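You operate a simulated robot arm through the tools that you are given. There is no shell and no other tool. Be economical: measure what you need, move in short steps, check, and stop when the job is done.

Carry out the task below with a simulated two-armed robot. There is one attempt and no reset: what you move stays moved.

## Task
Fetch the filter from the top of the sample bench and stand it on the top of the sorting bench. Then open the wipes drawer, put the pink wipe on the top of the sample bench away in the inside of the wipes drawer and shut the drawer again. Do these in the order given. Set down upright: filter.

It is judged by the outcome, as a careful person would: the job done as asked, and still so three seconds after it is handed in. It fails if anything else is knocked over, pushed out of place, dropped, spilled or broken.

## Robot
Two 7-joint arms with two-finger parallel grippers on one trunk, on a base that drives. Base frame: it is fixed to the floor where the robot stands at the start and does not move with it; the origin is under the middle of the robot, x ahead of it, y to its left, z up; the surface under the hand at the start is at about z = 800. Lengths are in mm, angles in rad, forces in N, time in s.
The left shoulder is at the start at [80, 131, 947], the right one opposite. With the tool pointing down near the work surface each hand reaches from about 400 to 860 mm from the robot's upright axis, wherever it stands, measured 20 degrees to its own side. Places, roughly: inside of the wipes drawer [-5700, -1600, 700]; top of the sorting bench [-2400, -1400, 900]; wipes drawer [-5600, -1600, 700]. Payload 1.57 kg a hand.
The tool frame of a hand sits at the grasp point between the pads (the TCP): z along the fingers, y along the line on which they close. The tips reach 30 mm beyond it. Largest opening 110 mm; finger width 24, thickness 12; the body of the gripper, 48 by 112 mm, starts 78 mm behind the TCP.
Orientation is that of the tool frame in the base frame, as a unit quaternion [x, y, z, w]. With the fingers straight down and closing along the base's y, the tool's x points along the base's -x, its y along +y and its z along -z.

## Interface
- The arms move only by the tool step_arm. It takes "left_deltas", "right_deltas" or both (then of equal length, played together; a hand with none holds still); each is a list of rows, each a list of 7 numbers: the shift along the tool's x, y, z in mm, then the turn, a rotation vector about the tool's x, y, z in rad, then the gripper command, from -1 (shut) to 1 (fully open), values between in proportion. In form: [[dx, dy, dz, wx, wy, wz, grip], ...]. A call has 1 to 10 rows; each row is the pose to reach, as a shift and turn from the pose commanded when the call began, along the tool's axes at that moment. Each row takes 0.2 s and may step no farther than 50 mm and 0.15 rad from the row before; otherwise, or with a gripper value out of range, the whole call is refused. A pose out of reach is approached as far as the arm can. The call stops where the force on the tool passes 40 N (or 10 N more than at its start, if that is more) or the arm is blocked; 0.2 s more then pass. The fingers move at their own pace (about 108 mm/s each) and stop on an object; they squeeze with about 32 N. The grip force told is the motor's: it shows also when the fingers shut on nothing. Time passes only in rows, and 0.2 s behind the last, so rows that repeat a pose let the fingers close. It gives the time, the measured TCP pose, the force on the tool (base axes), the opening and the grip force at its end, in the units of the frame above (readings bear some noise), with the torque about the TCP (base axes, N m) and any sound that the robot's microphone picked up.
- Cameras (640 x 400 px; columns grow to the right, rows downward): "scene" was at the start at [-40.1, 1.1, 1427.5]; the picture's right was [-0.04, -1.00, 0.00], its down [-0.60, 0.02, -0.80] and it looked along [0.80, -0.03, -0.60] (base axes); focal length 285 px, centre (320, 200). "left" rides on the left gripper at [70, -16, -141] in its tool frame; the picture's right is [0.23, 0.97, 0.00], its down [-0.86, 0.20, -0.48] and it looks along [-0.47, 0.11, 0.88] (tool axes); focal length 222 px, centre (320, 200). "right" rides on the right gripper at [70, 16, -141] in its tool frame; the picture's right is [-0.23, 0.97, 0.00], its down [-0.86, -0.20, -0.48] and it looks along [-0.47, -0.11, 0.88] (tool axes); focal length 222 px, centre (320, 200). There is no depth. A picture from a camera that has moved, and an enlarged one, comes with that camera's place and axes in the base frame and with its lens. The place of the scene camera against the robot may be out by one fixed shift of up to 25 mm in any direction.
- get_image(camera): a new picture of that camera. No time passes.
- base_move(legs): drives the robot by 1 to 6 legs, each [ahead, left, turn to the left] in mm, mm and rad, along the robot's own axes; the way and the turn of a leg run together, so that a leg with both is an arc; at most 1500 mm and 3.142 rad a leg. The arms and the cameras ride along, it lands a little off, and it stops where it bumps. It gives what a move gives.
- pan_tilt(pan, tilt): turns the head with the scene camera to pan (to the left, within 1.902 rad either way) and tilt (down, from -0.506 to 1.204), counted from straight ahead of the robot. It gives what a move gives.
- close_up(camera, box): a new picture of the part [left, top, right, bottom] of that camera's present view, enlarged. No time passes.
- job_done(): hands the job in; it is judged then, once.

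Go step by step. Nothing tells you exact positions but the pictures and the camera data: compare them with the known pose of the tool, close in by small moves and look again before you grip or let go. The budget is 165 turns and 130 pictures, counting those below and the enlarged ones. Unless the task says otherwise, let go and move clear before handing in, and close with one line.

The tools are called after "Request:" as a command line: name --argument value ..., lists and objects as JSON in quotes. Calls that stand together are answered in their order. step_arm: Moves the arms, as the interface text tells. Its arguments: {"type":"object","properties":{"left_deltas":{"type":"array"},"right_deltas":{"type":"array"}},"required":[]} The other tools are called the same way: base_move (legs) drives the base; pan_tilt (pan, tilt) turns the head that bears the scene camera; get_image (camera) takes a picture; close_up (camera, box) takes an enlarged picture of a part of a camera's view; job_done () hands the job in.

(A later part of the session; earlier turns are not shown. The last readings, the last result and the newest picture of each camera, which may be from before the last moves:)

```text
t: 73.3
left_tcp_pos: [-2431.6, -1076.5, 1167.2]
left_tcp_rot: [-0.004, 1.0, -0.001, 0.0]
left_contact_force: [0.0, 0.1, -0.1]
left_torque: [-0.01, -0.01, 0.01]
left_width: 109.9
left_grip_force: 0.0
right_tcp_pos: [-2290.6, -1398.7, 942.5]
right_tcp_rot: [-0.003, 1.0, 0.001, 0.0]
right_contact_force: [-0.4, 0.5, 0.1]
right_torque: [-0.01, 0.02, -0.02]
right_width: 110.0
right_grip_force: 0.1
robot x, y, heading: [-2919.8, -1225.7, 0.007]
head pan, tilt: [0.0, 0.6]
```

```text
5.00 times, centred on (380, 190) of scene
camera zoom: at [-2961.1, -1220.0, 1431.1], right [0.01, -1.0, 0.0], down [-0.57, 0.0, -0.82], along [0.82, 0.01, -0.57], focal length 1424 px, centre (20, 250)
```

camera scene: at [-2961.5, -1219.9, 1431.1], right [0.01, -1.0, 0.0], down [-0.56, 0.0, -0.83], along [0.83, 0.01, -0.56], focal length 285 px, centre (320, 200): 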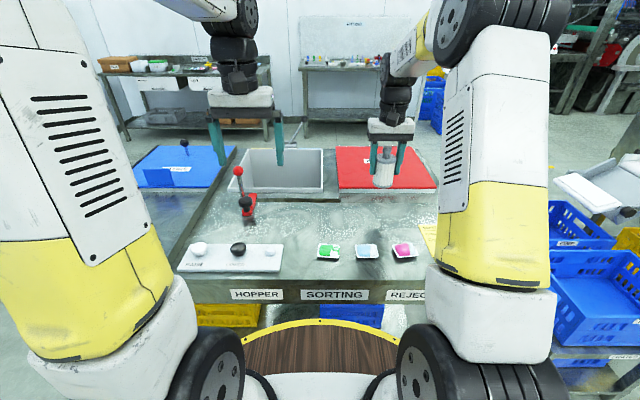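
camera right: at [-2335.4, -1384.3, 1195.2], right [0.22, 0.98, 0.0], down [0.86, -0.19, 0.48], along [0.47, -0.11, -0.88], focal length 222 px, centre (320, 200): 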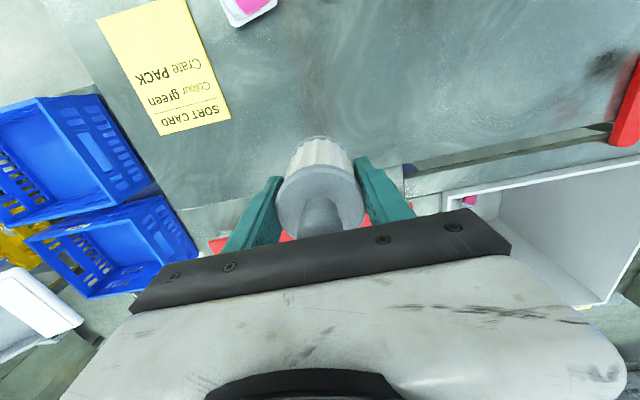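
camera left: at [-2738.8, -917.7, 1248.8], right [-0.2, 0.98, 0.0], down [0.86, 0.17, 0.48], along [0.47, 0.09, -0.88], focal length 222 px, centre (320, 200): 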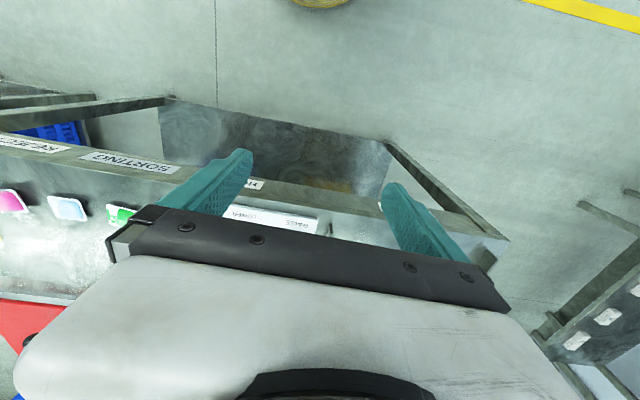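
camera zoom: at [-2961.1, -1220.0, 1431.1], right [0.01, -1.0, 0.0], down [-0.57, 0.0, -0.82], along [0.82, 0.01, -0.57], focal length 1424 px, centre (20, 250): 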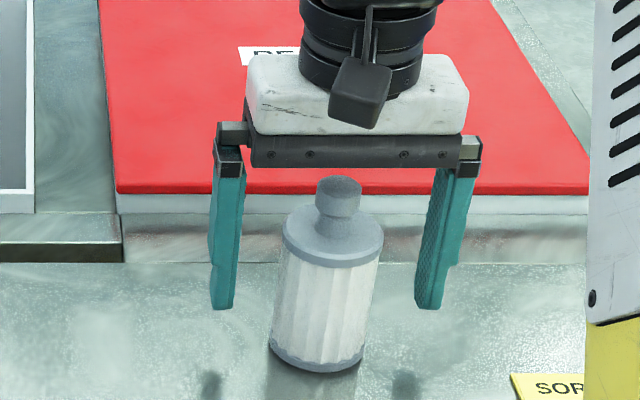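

The filter stands free and upright. Raising the hand straight up and retracting.

Request:
step_arm --right_deltas '[[0, 0, -30, 0, 0, 0, 1], [0, 0, -70, 0, 0, 0, 1], [0, 0, -115, 0, 0, 0, 1], [0, 0, -160, 0, 0, 0, 1], [30, 0, -190, 0, 0, 0, 1], [70, 0, -205, 0, 0, 0, 1], [110, 0, -205, 0, 0, 0, 1], [150, 0, -205, 0, 0, 0, 1]]'

Request:
get_image --camera "scene"

```text
t: 75.2
left_tcp_pos: [-2431.6, -1075.8, 1166.8]
left_tcp_rot: [-0.003, 1.0, 0.0, 0.0]
left_contact_force: [1.1, -0.1, 0.2]
left_torque: [0.01, 0.02, 0.01]
left_width: 110.0
left_grip_force: 0.1
right_tcp_pos: [-2441.7, -1401.6, 1147.1]
right_tcp_rot: [-0.003, 1.0, 0.0, 0.0]
right_contact_force: [0.6, -0.2, 0.2]
right_torque: [0.0, 0.04, 0.0]
right_width: 110.1
right_grip_force: 0.1
robot x, y, heading: [-2920.5, -1222.0, 0.005]
head pan, tilt: [0.0, 0.6]
```

```text
91 pictures are left
camera scene: at [-2960.7, -1219.9, 1431.2], right [0.01, -1.0, 0.0], down [-0.57, 0.0, -0.82], along [0.82, 0.01, -0.57], focal length 285 px, centre (320, 200)
```

scene: 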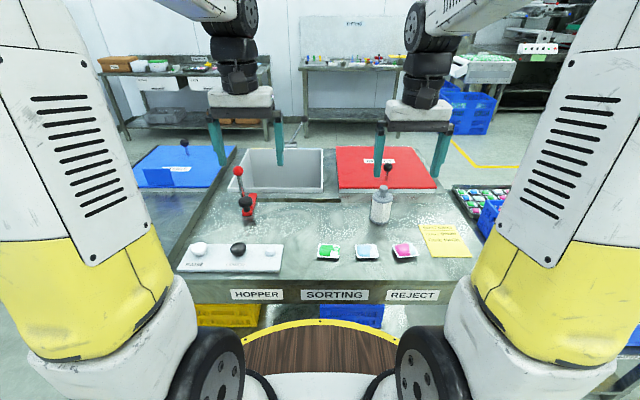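

Filter is placed. Next, in order, the drawer: I'll back off, turn round and look at the wash wall.

Request:
base_move --legs '[[-400, 0, 0], [0, 0, 3.14]]'

Request:
pan_tilt --pan 0 --tilt 0.3

Request:
get_image --camera "scene"

```text
t: 85.0
left_tcp_pos: [-3815.8, -1381.6, 1168.5]
left_tcp_rot: [1.0, 0.01, 0.0, 0.0]
left_contact_force: [-0.7, 0.3, 0.2]
left_torque: [0.01, 0.03, 0.02]
left_width: 110.0
left_grip_force: 0.0
right_tcp_pos: [-3811.4, -1054.8, 1146.1]
right_tcp_rot: [1.0, 0.01, 0.0, 0.0]
right_contact_force: [0.0, 0.7, 0.2]
right_torque: [0.0, -0.03, 0.01]
right_width: 109.6
right_grip_force: 0.0
robot x, y, heading: [-3326.8, -1227.5, -3.122]
head pan, tilt: [0.0, 0.6]
```

```text
t: 85.8
left_tcp_pos: [-3815.8, -1381.6, 1167.9]
left_tcp_rot: [1.0, 0.01, 0.0, 0.0]
left_contact_force: [1.5, -0.3, 0.4]
left_torque: [-0.04, 0.01, 0.0]
left_width: 110.0
left_grip_force: 0.1
right_tcp_pos: [-3810.9, -1054.3, 1146.9]
right_tcp_rot: [1.0, 0.009, -0.001, 0.0]
right_contact_force: [0.8, 0.3, 1.0]
right_torque: [-0.02, 0.01, -0.04]
right_width: 110.0
right_grip_force: 0.1
robot x, y, heading: [-3323.9, -1224.9, -3.122]
head pan, tilt: [0.0, 0.3]
```

```text
90 pictures are left
camera scene: at [-3267.9, -1222.3, 1458.6], right [-0.02, 1.0, 0.0], down [0.3, 0.01, -0.95], along [-0.95, -0.02, -0.3], focal length 285 px, centre (320, 200)
```

scene: 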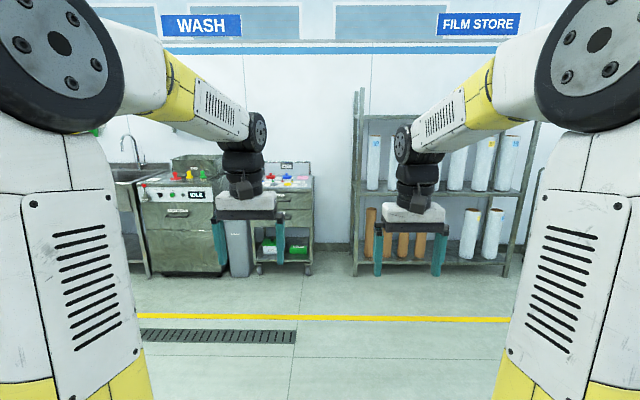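

The trolley with drawers is at about x=-5600, y=-1620, facing me. Zooming in.

Request:
close_up --camera "scene" --box '[240, 150, 330, 290]'

```text
2.86 times, centred on (285, 220) of scene
camera zoom: at [-3267.9, -1222.3, 1458.6], right [-0.02, 1.0, 0.0], down [0.3, 0.01, -0.95], along [-0.95, -0.02, -0.3], focal length 814 px, centre (420, 143)
```

zoom: 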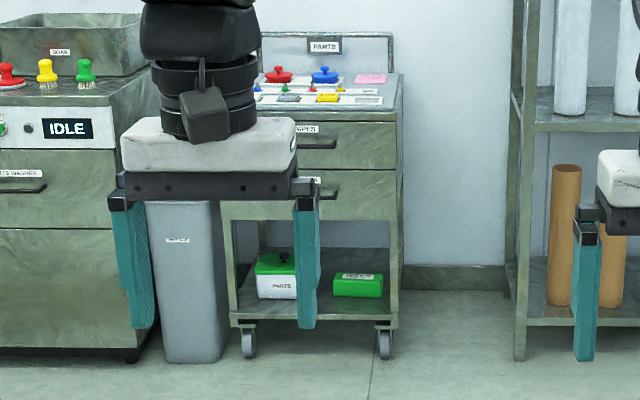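

The upper drawer is labelled "WIPES", with a bar handle at about z=720. Driving closer.

Request:
base_move --legs '[[1429, 176, -0.02]]'

Request:
pan_tilt --pan 0.15 --tilt 0.6

Request:
get_image --camera "scene"

Request:
get_image --camera "left"

```text
t: 93.0
left_tcp_pos: [-5256.9, -1555.4, 1167.3]
left_tcp_rot: [1.0, 0.0, 0.0, -0.001]
left_contact_force: [-0.1, -0.1, 0.5]
left_torque: [-0.04, -0.03, 0.02]
left_width: 109.9
left_grip_force: 0.1
right_tcp_pos: [-5244.9, -1229.3, 1147.7]
right_tcp_rot: [1.0, -0.001, 0.001, 0.0]
right_contact_force: [0.1, 0.9, 0.3]
right_torque: [0.0, 0.0, 0.03]
right_width: 110.1
right_grip_force: 0.1
robot x, y, heading: [-4764.4, -1410.7, 3.141]
head pan, tilt: [0.0, 0.3]
```

```text
t: 93.8
left_tcp_pos: [-5256.9, -1554.7, 1168.1]
left_tcp_rot: [1.0, 0.0, 0.0, 0.0]
left_contact_force: [-0.2, -0.1, 0.2]
left_torque: [-0.01, -0.01, 0.01]
left_width: 110.1
left_grip_force: 0.0
right_tcp_pos: [-5244.6, -1228.8, 1146.8]
right_tcp_rot: [1.0, -0.001, 0.0, 0.0]
right_contact_force: [-0.3, -1.0, 0.3]
right_torque: [0.01, -0.02, 0.0]
right_width: 110.4
right_grip_force: 0.1
robot x, y, heading: [-4765.0, -1410.9, 3.137]
head pan, tilt: [0.15, 0.6]
```

```text
88 pictures are left
camera scene: at [-4700.0, -1420.8, 1431.2], right [-0.15, 0.99, 0.0], down [0.56, 0.08, -0.83], along [-0.82, -0.12, -0.56], focal length 285 px, centre (320, 200)
```

scene: 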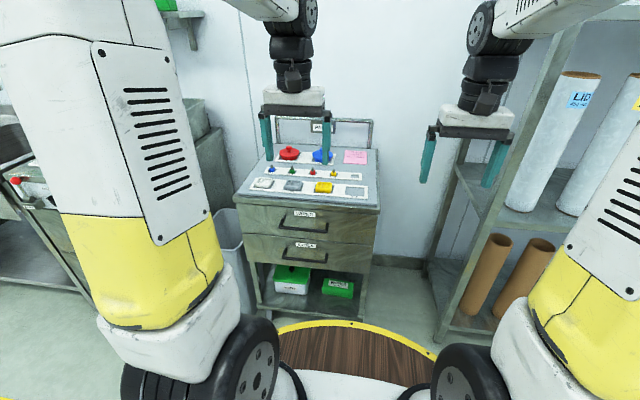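

```text
87 pictures are left
camera left: at [-5187.8, -1539.8, 1309.5], right [0.22, -0.97, 0.0], down [-0.86, -0.2, 0.48], along [-0.47, -0.11, -0.88], focal length 222 px, centre (320, 200)
```

left: 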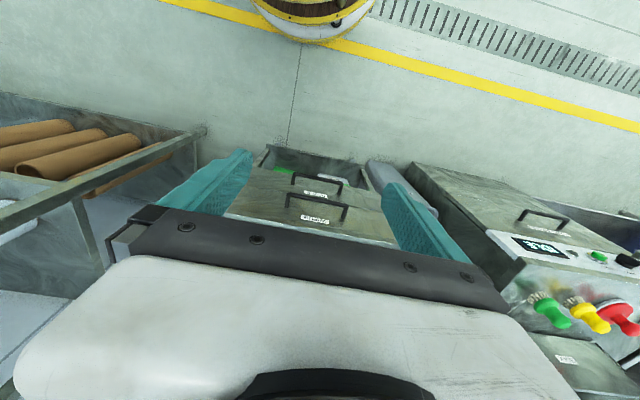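

Request:
close_up --camera "scene" --box '[225, 110, 395, 290]'

Request:
close_up --camera "left" --box '[230, 140, 420, 260]'

```text
2.22 times, centred on (310, 200) of scene
camera zoom: at [-4700.0, -1420.8, 1431.2], right [-0.15, 0.99, 0.0], down [0.56, 0.08, -0.83], along [-0.82, -0.12, -0.56], focal length 633 px, centre (342, 200)
```

zoom: 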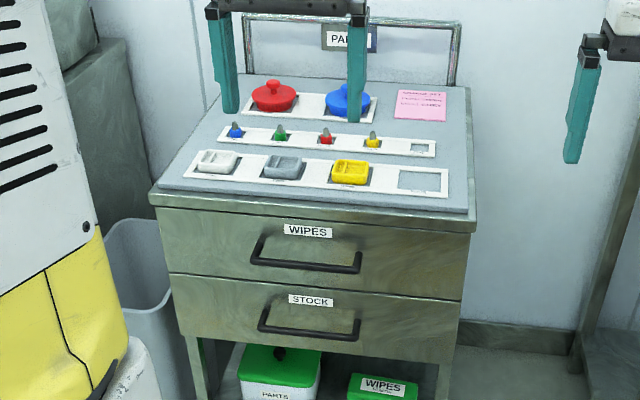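

```text
3.33 times, centred on (325, 200) of left
camera zoom: at [-5187.8, -1539.8, 1309.5], right [0.22, -0.97, 0.0], down [-0.86, -0.2, 0.48], along [-0.47, -0.11, -0.88], focal length 740 px, centre (303, 200)
```

zoom: 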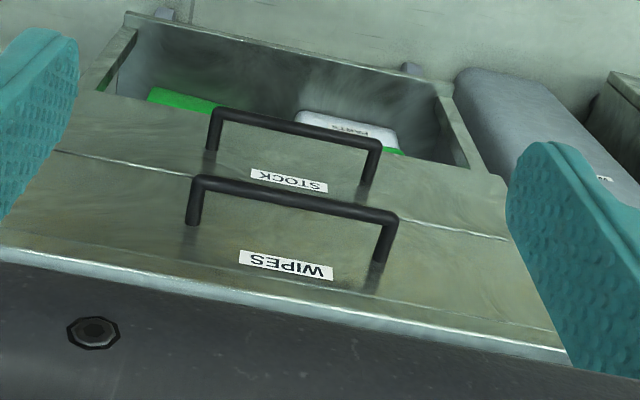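

WIPES drawer handle: a bar along y at about (-5474, -1598, 788), cart top edge z≈851. I'll yaw the left hand 90° so it can grip the bar from above with one finger behind it.

Request:
step_arm --left_deltas '[[0, 0, 0, 0, 0, -0.15, 1], [0, 0, 0, 0, 0, -0.3, 1], [0, 0, 0, 0, 0, -0.45, 1], [0, 0, 0, 0, 0, -0.6, 1], [0, 0, 0, 0, 0, -0.75, 1], [0, 0, 0, 0, 0, -0.9, 1], [0, 0, 0, 0, 0, -1.05, 1], [0, 0, 0, 0, 0, -1.2, 1], [0, 0, 0, 0, 0, -1.35, 1], [0, 0, 0, 0, 0, -1.5, 1]]'

```text
t: 96.0
left_tcp_pos: [-5257.8, -1555.3, 1167.9]
left_tcp_rot: [0.731, 0.682, 0.0, 0.0]
left_contact_force: [-0.5, -0.3, -0.3]
left_torque: [0.01, 0.02, 0.0]
left_width: 109.7
left_grip_force: 0.1
right_tcp_pos: [-5245.1, -1229.9, 1146.3]
right_tcp_rot: [1.0, -0.001, 0.0, 0.0]
right_contact_force: [0.6, 0.1, -0.3]
right_torque: [0.02, 0.02, 0.01]
right_width: 110.1
right_grip_force: 0.0
robot x, y, heading: [-4765.4, -1413.7, 3.143]
head pan, tilt: [0.15, 0.6]
```

Now finish the yaw, move above the bar, and narrow the fingers to about 40 mm.

Request:
step_arm --left_deltas '[[-12, -42, 25, 0, 0, -0.07, 0.5], [-24, -84, 50, 0, 0, -0.07, 0], [-36, -125, 75, 0, 0, -0.07, -0.27], [-47, -167, 95, 0, 0, -0.07, -0.27], [-57, -205, 110, 0, 0, -0.07, -0.27]]'

Request:
get_image --camera "left"

Request:
close_up --camera "scene" --box '[225, 110, 395, 290]'

```text
refused: row 1 steps farther than a row can; nothing moved
```

```text
84 pictures are left
camera left: at [-5269.0, -1485.6, 1309.5], right [0.99, 0.16, 0.0], down [0.14, -0.87, 0.48], along [0.08, -0.47, -0.88], focal length 222 px, centre (320, 200)
```

left: 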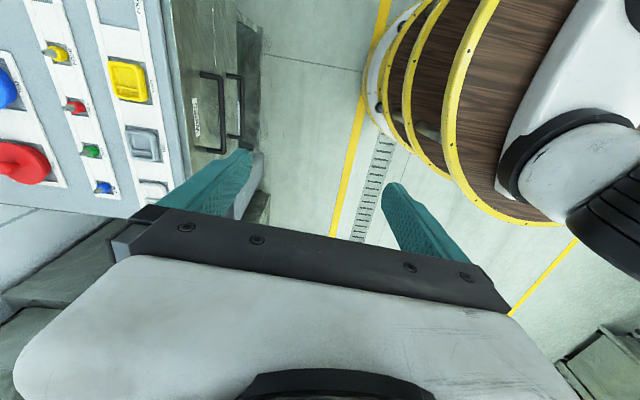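

```text
2.22 times, centred on (310, 200) of scene
camera zoom: at [-4700.0, -1420.9, 1431.1], right [-0.15, 0.99, 0.0], down [0.56, 0.08, -0.82], along [-0.82, -0.12, -0.57], focal length 633 px, centre (342, 200)
```

zoom: 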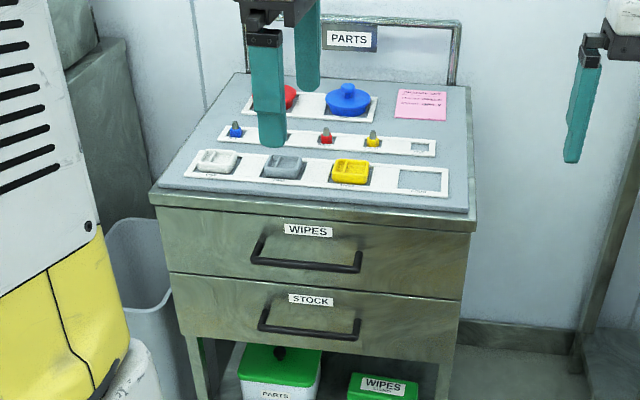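

I'll use smaller rows and stop short, in front of the cart edge, to look.

Request:
step_arm --left_deltas '[[-9, -33, 20, 0, 0, -0.07, 0.5], [-18, -66, 40, 0, 0, -0.07, 0], [-27, -99, 60, 0, 0, -0.07, -0.27], [-36, -132, 80, 0, 0, -0.07, -0.27], [-45, -165, 100, 0, 0, -0.07, -0.27], [-57, -200, 115, 0, 0, -0.07, -0.27]]'

Request:
get_image --camera "left"

Request:
close_up --camera "scene" --box '[225, 110, 395, 290]'

```text
t: 97.4
left_tcp_pos: [-5458.5, -1596.3, 1053.6]
left_tcp_rot: [0.708, 0.706, 0.0, -0.001]
left_contact_force: [1.0, 0.0, 0.2]
left_torque: [0.0, 0.02, 0.01]
left_width: 40.2
left_grip_force: 0.1
right_tcp_pos: [-5244.8, -1229.3, 1146.1]
right_tcp_rot: [1.0, -0.001, 0.0, 0.001]
right_contact_force: [-0.1, 0.5, 0.3]
right_torque: [0.02, 0.04, 0.02]
right_width: 109.7
right_grip_force: 0.1
robot x, y, heading: [-4765.4, -1411.2, 3.134]
head pan, tilt: [0.15, 0.6]
```

```text
82 pictures are left
camera left: at [-5475.5, -1527.7, 1195.5], right [0.97, 0.22, 0.0], down [0.2, -0.86, 0.48], along [0.11, -0.47, -0.88], focal length 222 px, centre (320, 200)
```

left: 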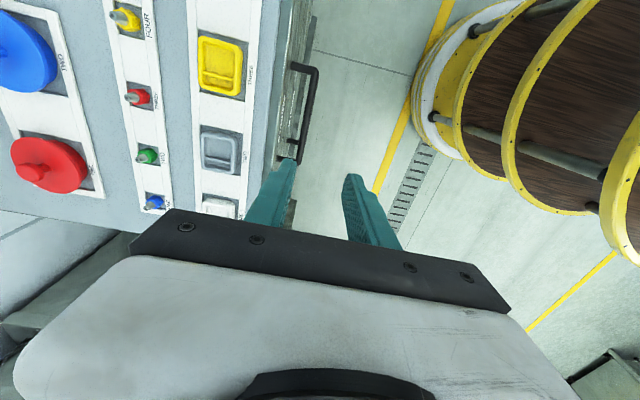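

```text
2.22 times, centred on (310, 200) of scene
camera zoom: at [-4699.6, -1420.8, 1431.1], right [-0.15, 0.99, 0.0], down [0.56, 0.08, -0.83], along [-0.82, -0.12, -0.56], focal length 633 px, centre (342, 200)
```

zoom: 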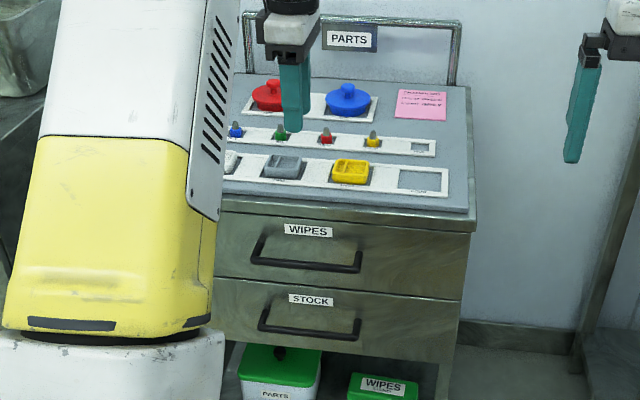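

Request:
close_up --camera "left" --box '[220, 40, 360, 200]'

```text
2.50 times, centred on (290, 120) of left
camera zoom: at [-5475.5, -1527.7, 1195.5], right [0.97, 0.22, 0.0], down [0.2, -0.86, 0.48], along [0.11, -0.47, -0.88], focal length 555 px, centre (395, 400)
```

zoom: 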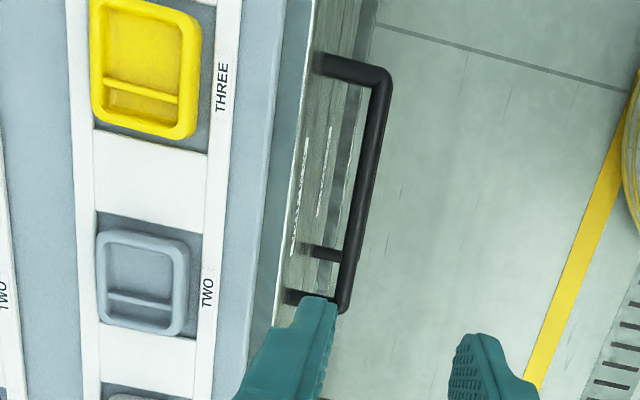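

Bar is at x≈-5480 with about 40 mm standoff; cart edge at -5520. Centre the fingers over it and descend to just above.

Request:
step_arm --left_deltas '[[4, -18, 30, 0, 0, 0, -0.27], [4, -18, 75, 0, 0, 0, -0.27], [4, -18, 120, 0, 0, 0, -0.27], [4, -18, 165, 0, 0, 0, -0.27], [4, -18, 205, 0, 0, 0, -0.27]]'

Request:
get_image --camera "left"

Request:
close_up --camera "scene" --box '[245, 150, 375, 260]'

```text
t: 98.6
left_tcp_pos: [-5479.1, -1594.3, 845.6]
left_tcp_rot: [0.708, 0.706, 0.0, 0.0]
left_contact_force: [0.2, 0.2, -0.7]
left_torque: [0.01, 0.01, 0.02]
left_width: 40.5
left_grip_force: 0.0
right_tcp_pos: [-5244.2, -1228.4, 1146.8]
right_tcp_rot: [1.0, -0.001, 0.001, 0.0]
right_contact_force: [-0.1, 0.9, 0.6]
right_torque: [0.01, 0.03, 0.02]
right_width: 110.0
right_grip_force: 0.0
robot x, y, heading: [-4763.0, -1408.8, 3.142]
head pan, tilt: [0.15, 0.6]
```

```text
79 pictures are left
camera left: at [-5494.4, -1525.4, 986.9], right [0.97, 0.22, 0.0], down [0.2, -0.86, 0.48], along [0.11, -0.47, -0.88], focal length 222 px, centre (320, 200)
```

left: 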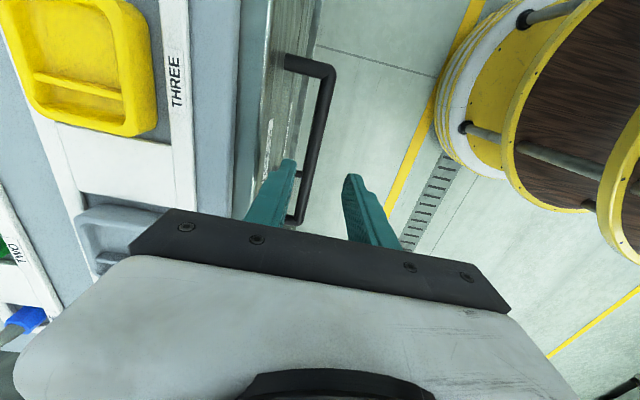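

```text
3.64 times, centred on (310, 205) of scene
camera zoom: at [-4699.8, -1420.8, 1431.1], right [-0.15, 0.99, 0.0], down [0.56, 0.08, -0.83], along [-0.82, -0.12, -0.56], focal length 1036 px, centre (356, 182)
```

zoom: 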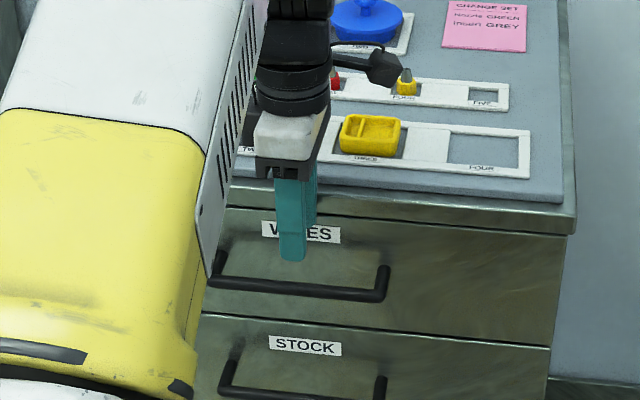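

The bar is lower than first thought (about z=760), so I'll tilt the hand slightly so its body clears the cart edge: lift, tilt 0.28 rad, narrow to 28 mm, then come down.

Request:
step_arm --left_deltas '[[0, 0, -25, 0, 0, 0, -0.49], [0, 0, -50, 0.14, 0, 0, -0.49], [0, -1, -50, 0.28, 0, 0, -0.49]]'

Request:
get_image --camera "left"

```text
t: 99.4
left_tcp_pos: [-5478.5, -1594.7, 896.9]
left_tcp_rot: [0.702, 0.699, -0.099, -0.099]
left_contact_force: [0.3, 1.0, -0.1]
left_torque: [-0.01, -0.04, 0.01]
left_width: 28.0
left_grip_force: 0.1
right_tcp_pos: [-5244.9, -1229.9, 1146.9]
right_tcp_rot: [1.0, -0.001, 0.0, 0.0]
right_contact_force: [0.2, -0.3, -0.1]
right_torque: [-0.03, -0.04, 0.02]
right_width: 109.9
right_grip_force: 0.0
robot x, y, heading: [-4761.5, -1413.4, 3.142]
head pan, tilt: [0.15, 0.6]
```

```text
77 pictures are left
camera left: at [-5456.2, -1525.9, 1037.7], right [0.94, 0.22, -0.27], down [0.32, -0.86, 0.4], along [-0.14, -0.47, -0.87], focal length 222 px, centre (320, 200)
```

left: 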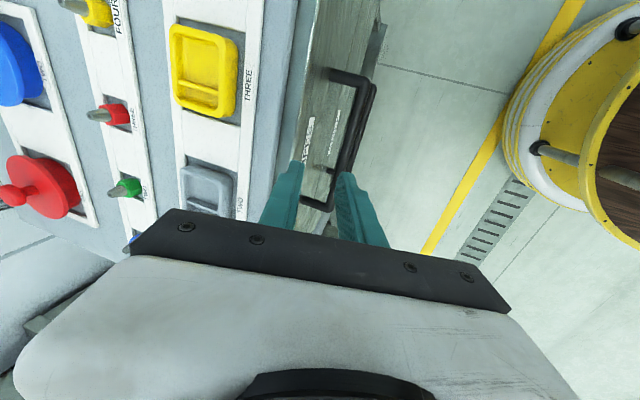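

Request:
step_arm --left_deltas '[[0, 9.7, 33.6, 0, 0, 0, -0.49], [0, 19.3, 67.3, 0, 0, 0, -0.49], [0, 26.8, 93.2, 0, 0, 0, -0.49]]'

Request:
get_image --camera "left"

Request:
close_up --camera "scene" --box '[245, 150, 375, 260]'

```text
t: 100.2
left_tcp_pos: [-5479.8, -1593.1, 798.5]
left_tcp_rot: [0.701, 0.699, -0.098, -0.099]
left_contact_force: [0.5, -0.1, -0.1]
left_torque: [0.01, 0.04, 0.01]
left_width: 27.9
left_grip_force: 0.1
right_tcp_pos: [-5244.1, -1229.1, 1146.7]
right_tcp_rot: [1.0, 0.0, 0.0, 0.001]
right_contact_force: [0.4, 0.2, 1.0]
right_torque: [0.0, 0.03, 0.0]
right_width: 110.0
right_grip_force: 0.0
robot x, y, heading: [-4766.9, -1414.6, 3.142]
head pan, tilt: [0.15, 0.6]
```

```text
76 pictures are left
camera left: at [-5455.6, -1524.0, 940.2], right [0.94, 0.22, -0.27], down [0.32, -0.86, 0.4], along [-0.14, -0.47, -0.87], focal length 222 px, centre (320, 200)
```

left: 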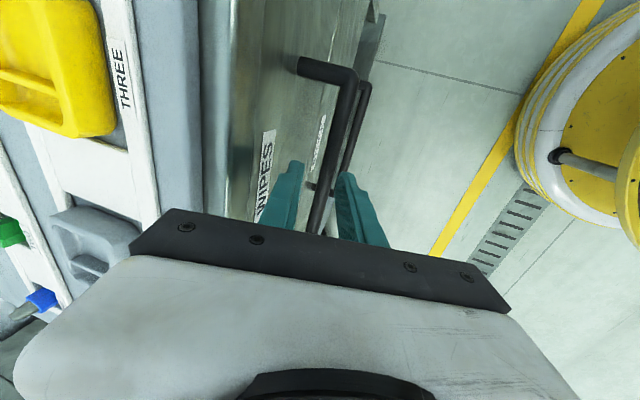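

```text
3.64 times, centred on (310, 205) of scene
camera zoom: at [-4699.9, -1420.8, 1431.1], right [-0.15, 0.99, 0.0], down [0.56, 0.08, -0.83], along [-0.82, -0.12, -0.56], focal length 1036 px, centre (356, 182)
```

zoom: 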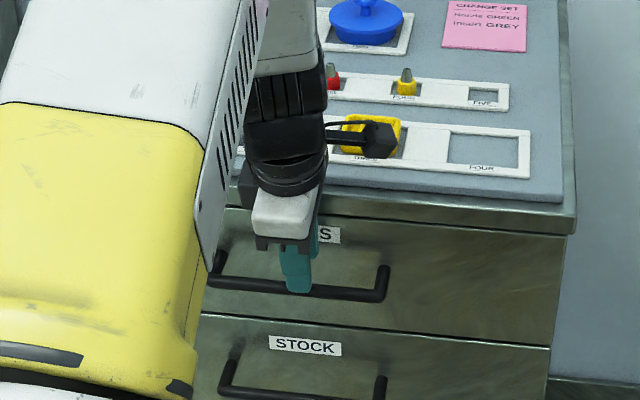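

The bar runs between the fingers. Lowering 28 mm more, then checking.

Request:
step_arm --left_deltas '[[0, 3.9, 13.5, 0, 0, 0, -0.49], [0, 7.7, 26.9, 0, 0, 0, -0.49]]'

Request:
get_image --camera "left"

Request:
close_up --camera "scene" --box '[245, 150, 375, 260]'

```text
t: 100.8
left_tcp_pos: [-5479.3, -1593.2, 770.5]
left_tcp_rot: [0.701, 0.699, -0.098, -0.099]
left_contact_force: [0.0, 0.0, -0.1]
left_torque: [0.03, -0.01, 0.0]
left_width: 28.2
left_grip_force: 0.0
right_tcp_pos: [-5244.8, -1229.0, 1146.3]
right_tcp_rot: [1.0, -0.001, 0.0, 0.0]
right_contact_force: [-0.5, 0.0, 0.7]
right_torque: [-0.02, -0.01, 0.02]
right_width: 110.1
right_grip_force: 0.0
robot x, y, heading: [-4765.3, -1411.6, 3.139]
head pan, tilt: [0.15, 0.6]
```

```text
74 pictures are left
camera left: at [-5456.3, -1524.2, 912.3], right [0.94, 0.22, -0.27], down [0.32, -0.86, 0.4], along [-0.14, -0.47, -0.87], focal length 222 px, centre (320, 200)
```

left: 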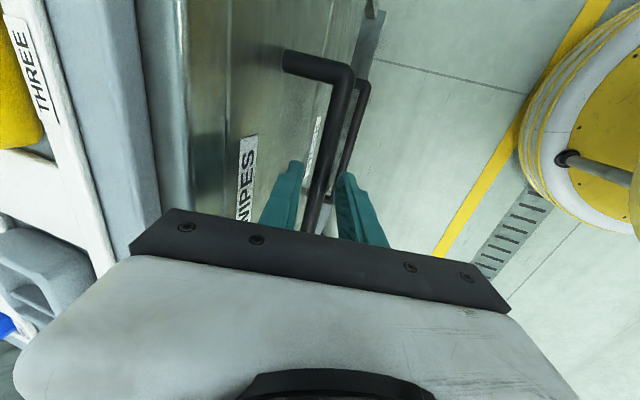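

```text
3.64 times, centred on (310, 205) of scene
camera zoom: at [-4700.0, -1420.8, 1431.1], right [-0.15, 0.99, 0.0], down [0.56, 0.08, -0.82], along [-0.82, -0.12, -0.57], focal length 1036 px, centre (356, 182)
```

zoom: 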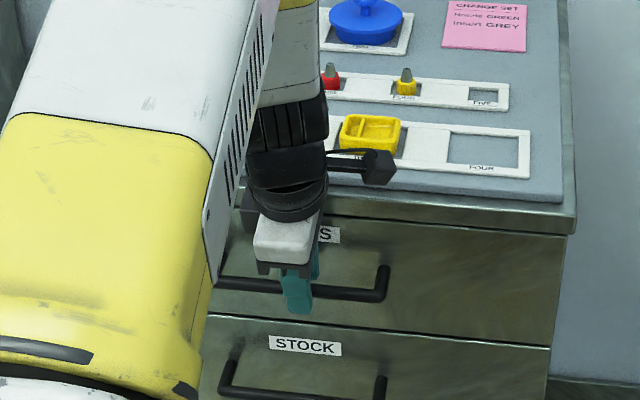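

Front fingertip is now below the bar, with the bar between the fingers. Closing.

Request:
step_arm --left_deltas '[[0, 0, 0, 0, 0, 0, -0.8], [0, 0, 0, 0, 0, 0, -1], [0, 0, 0, 0, 0, 0, -1]]'

```text
t: 101.6
left_tcp_pos: [-5479.6, -1593.1, 771.9]
left_tcp_rot: [0.702, 0.699, -0.098, -0.098]
left_contact_force: [-1.4, 0.4, -2.4]
left_torque: [0.03, 0.05, 0.16]
left_width: 13.9
left_grip_force: 30.5
right_tcp_pos: [-5245.1, -1228.9, 1146.0]
right_tcp_rot: [1.0, 0.0, 0.0, 0.0]
right_contact_force: [-0.3, 0.0, 0.7]
right_torque: [0.0, 0.0, 0.0]
right_width: 110.2
right_grip_force: 0.0
robot x, y, heading: [-4766.3, -1409.1, 3.14]
head pan, tilt: [0.15, 0.6]
```

The bar is gripped. Pulling the drawer out.

Request:
step_arm --left_deltas '[[0, 19.2, -5.5, 0, 0, 0, -1], [0, 48, -13.8, 0, 0, 0, -1], [0, 77, -22, 0, 0, 0, -1], [0, 106, -30.4, 0, 0, 0, -1], [0, 134.5, -38.6, 0, 0, 0, -1]]'

Request:
get_image --camera "scene"

```text
t: 102.8
left_tcp_pos: [-5340.3, -1592.7, 771.5]
left_tcp_rot: [0.701, 0.699, -0.099, -0.101]
left_contact_force: [0.5, 12.3, 10.2]
left_torque: [1.19, 0.0, -0.06]
left_width: 13.9
left_grip_force: 30.0
right_tcp_pos: [-5245.1, -1228.2, 1146.2]
right_tcp_rot: [1.0, -0.001, -0.001, 0.0]
right_contact_force: [0.6, -0.7, 0.4]
right_torque: [-0.01, 0.0, 0.02]
right_width: 110.1
right_grip_force: 0.0
robot x, y, heading: [-4765.0, -1409.9, 3.139]
head pan, tilt: [0.15, 0.6]
```

```text
72 pictures are left
camera scene: at [-4699.9, -1420.3, 1431.1], right [-0.15, 0.99, 0.0], down [0.56, 0.08, -0.83], along [-0.82, -0.12, -0.56], focal length 285 px, centre (320, 200)
```

scene: 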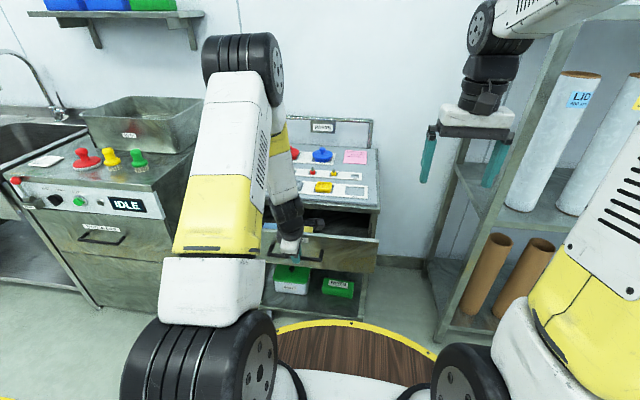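

The drawer is coming out. Pulling another 100 mm.

Request:
step_arm --left_deltas '[[0, 24, -6.9, 0, 0, 0, -1], [0, 48, -13.8, 0, 0, 0, -1], [0, 72, -20.7, 0, 0, 0, -1], [0, 96, -27.6, 0, 0, 0, -1]]'

Request:
get_image --camera "left"

Request:
close_up --camera "scene" --box '[220, 130, 420, 350]'

```text
t: 103.8
left_tcp_pos: [-5237.6, -1592.3, 773.3]
left_tcp_rot: [0.702, 0.699, -0.096, -0.099]
left_contact_force: [1.1, 16.2, -19.5]
left_torque: [1.01, -0.18, -0.06]
left_width: 13.7
left_grip_force: 30.4
right_tcp_pos: [-5246.5, -1227.8, 1145.8]
right_tcp_rot: [1.0, -0.002, 0.0, 0.0]
right_contact_force: [1.3, -0.3, -0.1]
right_torque: [0.01, -0.02, 0.02]
right_width: 110.3
right_grip_force: 0.1
robot x, y, heading: [-4768.5, -1409.9, 3.139]
head pan, tilt: [0.15, 0.6]
```

```text
71 pictures are left
camera left: at [-5214.8, -1524.2, 912.9], right [0.94, 0.22, -0.26], down [0.32, -0.86, 0.41], along [-0.14, -0.46, -0.88], focal length 222 px, centre (320, 200)
```

left: 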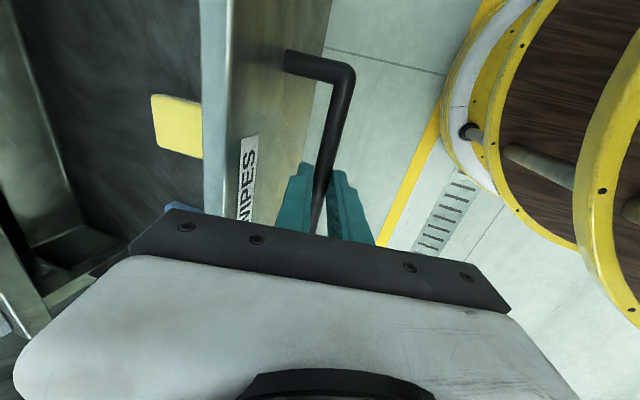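

```text
1.82 times, centred on (320, 240) of scene
camera zoom: at [-4700.6, -1420.5, 1431.2], right [-0.15, 0.99, 0.0], down [0.56, 0.08, -0.82], along [-0.82, -0.12, -0.57], focal length 518 px, centre (320, 127)
```

zoom: 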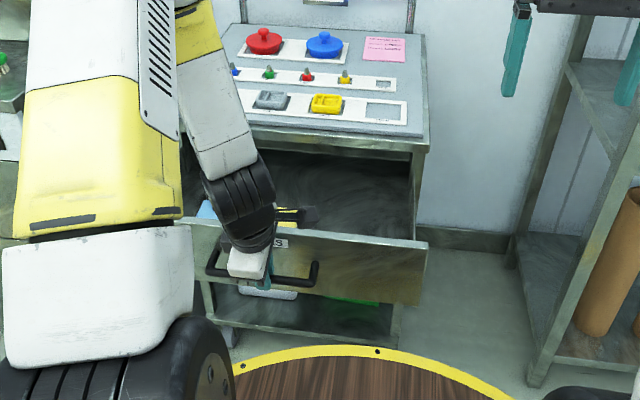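

The drawer is open about 240 mm and holds a yellow and a blue wipe near its front. Releasing the handle and lifting out.

Request:
step_arm --left_deltas '[[0, 0, 0, 0, 0, 0, -0.7], [0, 0, 0, 0, 0, 0, -0.49], [0, 0, 0, 0, 0, 0, -0.49]]'

Request:
step_arm --left_deltas '[[0, -5.5, -19.2, 0, 0, 0, -0.49], [0, -15, -53, 0, 0, 0, -0.49], [0, -27, -96, 0, 0, 0, -0.49], [0, -40, -140, 0, 0, 0, -0.49], [0, -54, -186, 0, 0, 0, -0.49], [0, -68, -232, 0, 0, 0, -0.49], [0, -82, -278, 0, 0, 0, -0.49], [0, -95, -320, 0, 0, 0, -0.49]]'

Request:
get_image --camera "scene"

Request:
get_image --camera "left"

```text
t: 104.6
left_tcp_pos: [-5240.5, -1594.4, 773.5]
left_tcp_rot: [0.701, 0.699, -0.099, -0.099]
left_contact_force: [0.2, 0.1, -0.2]
left_torque: [0.01, 0.0, 0.0]
left_width: 28.0
left_grip_force: 0.2
right_tcp_pos: [-5245.7, -1229.2, 1146.4]
right_tcp_rot: [1.0, -0.001, 0.0, 0.0]
right_contact_force: [0.6, 0.7, -0.9]
right_torque: [0.0, 0.01, -0.02]
right_width: 109.9
right_grip_force: 0.0
robot x, y, heading: [-4764.5, -1414.8, 3.14]
head pan, tilt: [0.15, 0.6]
```

```text
t: 106.4
left_tcp_pos: [-5241.2, -1592.2, 1109.7]
left_tcp_rot: [0.701, 0.699, -0.097, -0.099]
left_contact_force: [0.4, 0.1, -0.4]
left_torque: [0.01, 0.01, 0.02]
left_width: 28.0
left_grip_force: 0.1
right_tcp_pos: [-5245.9, -1229.2, 1146.0]
right_tcp_rot: [1.0, 0.0, 0.0, 0.0]
right_contact_force: [-0.5, -0.1, -0.1]
right_torque: [-0.02, -0.01, -0.03]
right_width: 109.9
right_grip_force: 0.0
robot x, y, heading: [-4769.8, -1409.2, 3.138]
head pan, tilt: [0.15, 0.6]
```

```text
69 pictures are left
camera scene: at [-4700.1, -1421.0, 1431.1], right [-0.15, 0.99, 0.0], down [0.56, 0.08, -0.82], along [-0.82, -0.12, -0.57], focal length 285 px, centre (320, 200)
```

scene: 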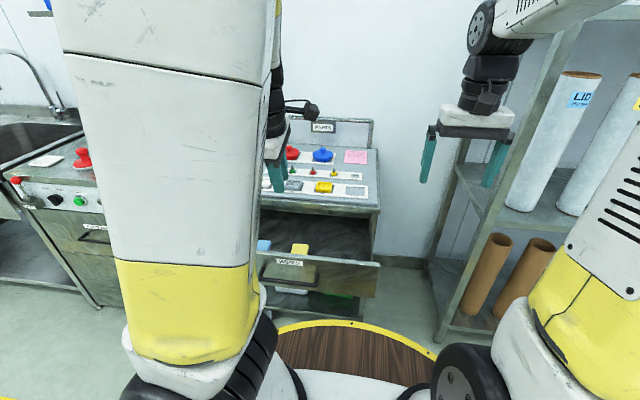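

```text
68 pictures are left
camera left: at [-5217.6, -1524.3, 1249.9], right [0.94, 0.23, -0.27], down [0.32, -0.86, 0.4], along [-0.14, -0.46, -0.87], focal length 222 px, centre (320, 200)
```

left: 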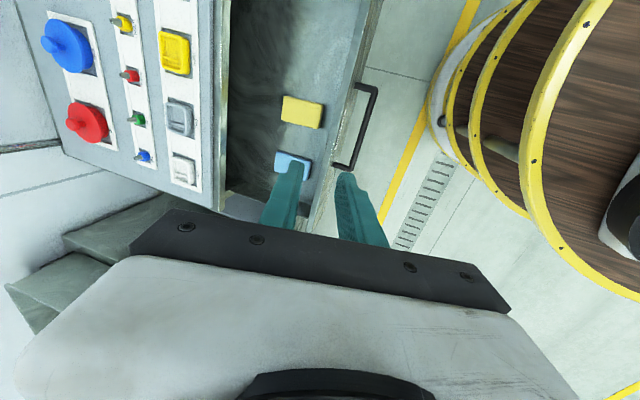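

The wipes drawer stands open; there is free space in it at y≈-1450, beside the yellow wipe. Now I drive back round to the sample bench for the pink wipe.

Request:
base_move --legs '[[-1150, 0, 0], [0, 0, 3.14], [0, 1490, 0], [1500, 170, 0], [1300, 0, 0]]'

Request:
pan_tilt --pan 0 --tilt 0.5

Request:
get_image --camera "scene"

```text
refused: leg 4 is longer than a leg can be; nothing moved
```

```text
t: 107.1
left_tcp_pos: [-5240.6, -1592.2, 1108.1]
left_tcp_rot: [0.702, 0.699, -0.098, -0.099]
left_contact_force: [0.0, -0.3, -0.1]
left_torque: [0.0, -0.02, -0.02]
left_width: 28.2
left_grip_force: 0.1
right_tcp_pos: [-5245.5, -1228.9, 1145.6]
right_tcp_rot: [1.0, -0.001, 0.0, 0.0]
right_contact_force: [0.7, -0.3, 0.0]
right_torque: [-0.02, 0.01, 0.0]
right_width: 110.1
right_grip_force: 0.0
robot x, y, heading: [-4768.4, -1412.2, 3.141]
head pan, tilt: [0.0, 0.499]
```

```text
67 pictures are left
camera scene: at [-4703.5, -1407.7, 1440.2], right [0.0, 1.0, 0.0], down [0.48, 0.0, -0.88], along [-0.88, 0.0, -0.48], focal length 285 px, centre (320, 200)
```

scene: 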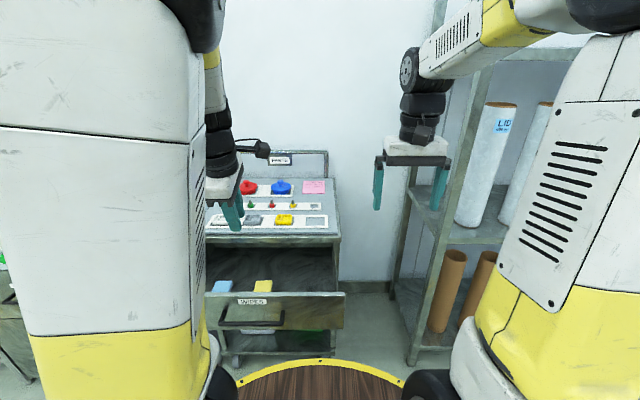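

Request:
base_move --legs '[[-1150, 0, 0], [0, 0, 3.14], [0, 1490, 0], [1450, 170, 0], [1350, 0, 0]]'

Request:
get_image --camera "scene"

```text
t: 140.6
left_tcp_pos: [-298.9, 345.4, 1108.2]
left_tcp_rot: [-0.693, 0.707, -0.1, 0.097]
left_contact_force: [0.7, 0.3, 0.0]
left_torque: [-0.03, 0.01, -0.01]
left_width: 28.2
left_grip_force: 0.0
right_tcp_pos: [-300.6, -18.7, 1146.8]
right_tcp_rot: [0.01, 1.0, 0.0, 0.0]
right_contact_force: [0.8, 0.2, 0.1]
right_torque: [0.01, 0.02, 0.01]
right_width: 109.8
right_grip_force: 0.0
robot x, y, heading: [-778.0, 168.8, -0.017]
head pan, tilt: [0.0, 0.499]
```

```text
66 pictures are left
camera scene: at [-813.8, 178.2, 1440.2], right [-0.02, -1.0, 0.0], down [-0.48, 0.01, -0.88], along [0.88, -0.02, -0.48], focal length 285 px, centre (320, 200)
```

scene: 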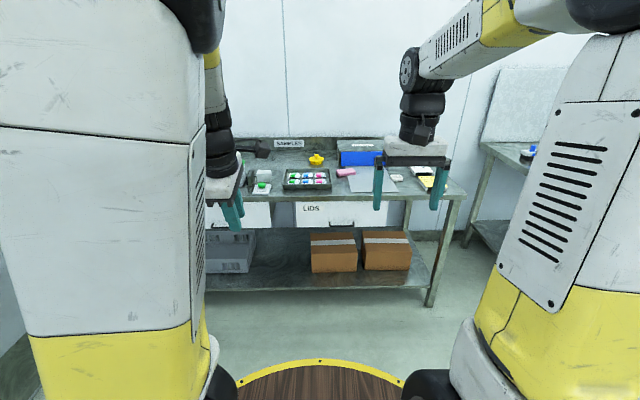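

Sample bench ahead. Moving in to about x=-10, y=150.

Request:
base_move --legs '[[768, -6, 0.017]]'

Request:
pan_tilt --pan -0.2 --tilt 0.65

Request:
get_image --camera "scene"

Request:
get_image --camera "right"

```text
t: 144.7
left_tcp_pos: [461.7, 341.4, 1108.5]
left_tcp_rot: [-0.7, 0.7, -0.099, 0.099]
left_contact_force: [-1.0, 0.5, -0.1]
left_torque: [0.04, -0.03, -0.02]
left_width: 28.2
left_grip_force: 0.1
right_tcp_pos: [465.6, -22.0, 1146.9]
right_tcp_rot: [0.001, 1.0, 0.0, -0.001]
right_contact_force: [-0.2, -0.4, -1.0]
right_torque: [-0.01, 0.02, 0.03]
right_width: 110.1
right_grip_force: 0.0
robot x, y, heading: [-15.0, 158.2, 0.001]
head pan, tilt: [0.0, 0.499]
```

```text
t: 145.4
left_tcp_pos: [459.8, 341.0, 1108.3]
left_tcp_rot: [0.7, -0.7, 0.099, -0.098]
left_contact_force: [0.8, 0.4, -0.5]
left_torque: [0.0, 0.01, 0.0]
left_width: 28.1
left_grip_force: 0.1
right_tcp_pos: [466.2, -21.6, 1147.6]
right_tcp_rot: [0.0, 1.0, 0.0, 0.0]
right_contact_force: [-0.2, -0.7, -0.5]
right_torque: [0.02, -0.01, -0.02]
right_width: 109.9
right_grip_force: 0.0
robot x, y, heading: [-15.4, 160.5, -0.006]
head pan, tilt: [-0.201, 0.649]
```

```text
65 pictures are left
camera scene: at [-56.6, 146.4, 1426.9], right [-0.2, -0.98, 0.0], down [-0.59, 0.12, -0.8], along [0.78, -0.16, -0.6], focal length 285 px, centre (320, 200)
```

scene: 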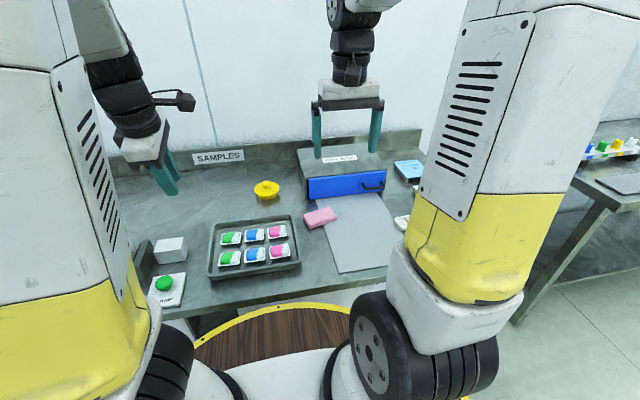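

```text
64 pictures are left
camera right: at [396.6, -6.0, 1287.7], right [0.23, 0.97, 0.0], down [0.86, -0.2, 0.48], along [0.47, -0.11, -0.88], focal length 222 px, centre (320, 200)
```

right: 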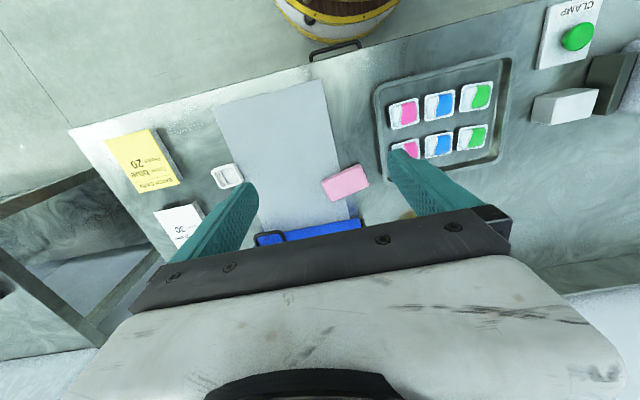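

The pink wipe is at about (613, 2), long side roughly along y, tilted ~20°. I'll move the right hand over it and yaw 1.19 rad to grip its short side.

Request:
step_arm --right_deltas '[[-18, 3, 0, 0, 0, 0.149, 1], [-37, 6, 0, 0, 0, 0.298, 1], [-55, 9, 0, 0, 0, 0.447, 1], [-74, 12, 0, 0, 0, 0.596, 1], [-92, 15, 15, 0, 0, 0.745, 0.9], [-110, 18, 30, 0, 0, 0.894, 0.8], [-129, 21, 50, 0, 0, 1.04, 0.8], [-147, 24, 75, 0, 0, 1.19, 0.8], [-147, 24, 110, 0, 0, 1.19, 0.8]]'

Request:
get_image --camera "right"

Request:
close_up --camera "scene" --box '[250, 130, 410, 270]'

```text
t: 147.4
left_tcp_pos: [460.8, 342.5, 1109.6]
left_tcp_rot: [-0.7, 0.7, -0.098, 0.099]
left_contact_force: [0.3, 0.1, 0.2]
left_torque: [0.03, 0.02, 0.0]
left_width: 28.0
left_grip_force: 0.0
right_tcp_pos: [612.1, 2.1, 1033.8]
right_tcp_rot: [0.561, 0.828, 0.001, 0.0]
right_contact_force: [-1.2, -0.6, -0.3]
right_torque: [0.03, 0.0, -0.01]
right_width: 99.1
right_grip_force: 0.1
robot x, y, heading: [-17.3, 159.3, -0.001]
head pan, tilt: [-0.201, 0.649]
```

```text
63 pictures are left
camera right: at [601.5, 72.3, 1175.6], right [0.99, 0.15, 0.0], down [0.13, -0.87, 0.48], along [0.07, -0.47, -0.88], focal length 222 px, centre (320, 200)
```

right: 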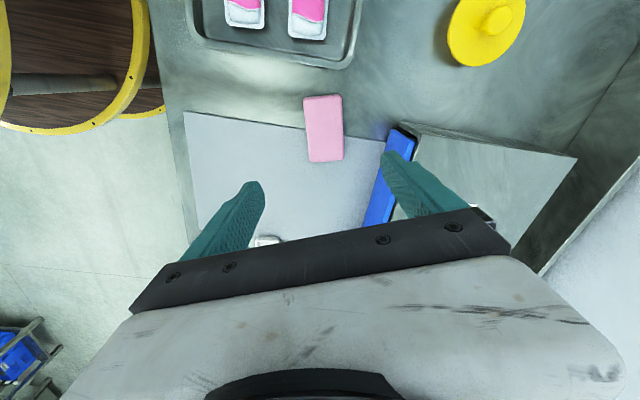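

```text
2.86 times, centred on (330, 200) of scene
camera zoom: at [-56.8, 146.3, 1426.8], right [-0.2, -0.98, 0.0], down [-0.59, 0.12, -0.8], along [0.78, -0.16, -0.6], focal length 814 px, centre (291, 200)
```

zoom: 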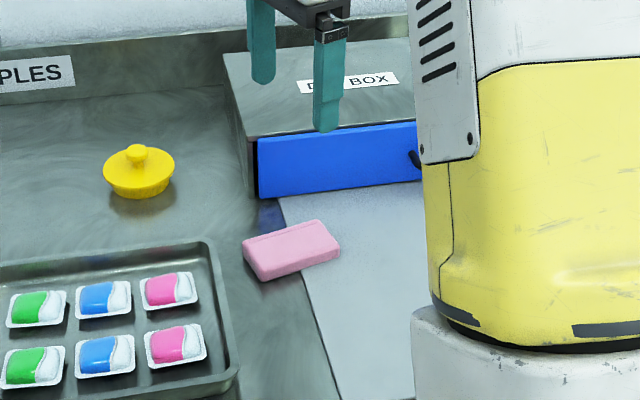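

Wipe centre is (617, 6). Align 8° more, narrow to 84 mm, and lower to 880.

Request:
step_arm --right_deltas '[[2, 6, 30, 0, 0, 0.07, 0.53], [2, 6, 75, 0, 0, 0.145, 0.53], [2, 6, 120, 0, 0, 0.145, 0.53], [2, 6, 150, 0, 0, 0.145, 0.53]]'

Request:
get_image --camera "right"

Request:
close_up --camera "scene" --box '[250, 130, 410, 270]'

```text
t: 148.4
left_tcp_pos: [460.7, 341.0, 1109.6]
left_tcp_rot: [0.7, -0.7, 0.099, -0.099]
left_contact_force: [-0.7, 0.4, 0.4]
left_torque: [-0.01, -0.03, 0.01]
left_width: 28.4
left_grip_force: 0.1
right_tcp_pos: [616.3, 5.7, 885.7]
right_tcp_rot: [0.619, 0.785, 0.0, 0.001]
right_contact_force: [0.5, 1.0, -0.3]
right_torque: [-0.02, -0.01, 0.01]
right_width: 84.1
right_grip_force: 0.1
robot x, y, heading: [-18.5, 162.0, 0.0]
head pan, tilt: [-0.201, 0.649]
```

```text
61 pictures are left
camera right: at [615.9, 77.6, 1027.6], right [1.0, 0.01, 0.0], down [0.01, -0.88, 0.48], along [0.0, -0.48, -0.88], focal length 222 px, centre (320, 200)
```

right: 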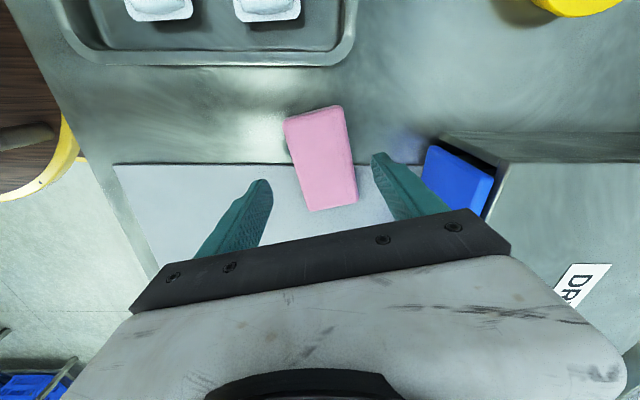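

```text
2.86 times, centred on (330, 200) of scene
camera zoom: at [-56.8, 146.3, 1426.8], right [-0.2, -0.98, 0.0], down [-0.59, 0.12, -0.8], along [0.78, -0.16, -0.6], focal length 814 px, centre (291, 200)
```

zoom: 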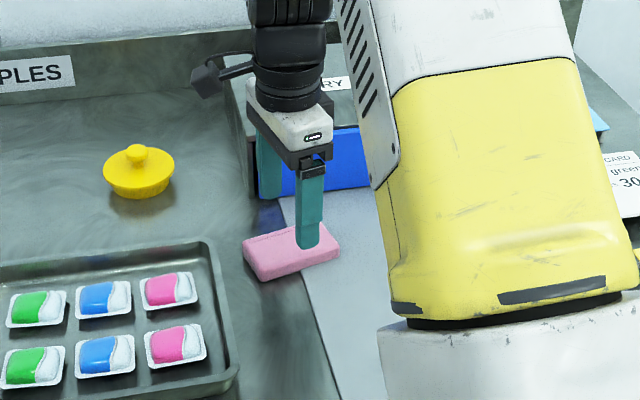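

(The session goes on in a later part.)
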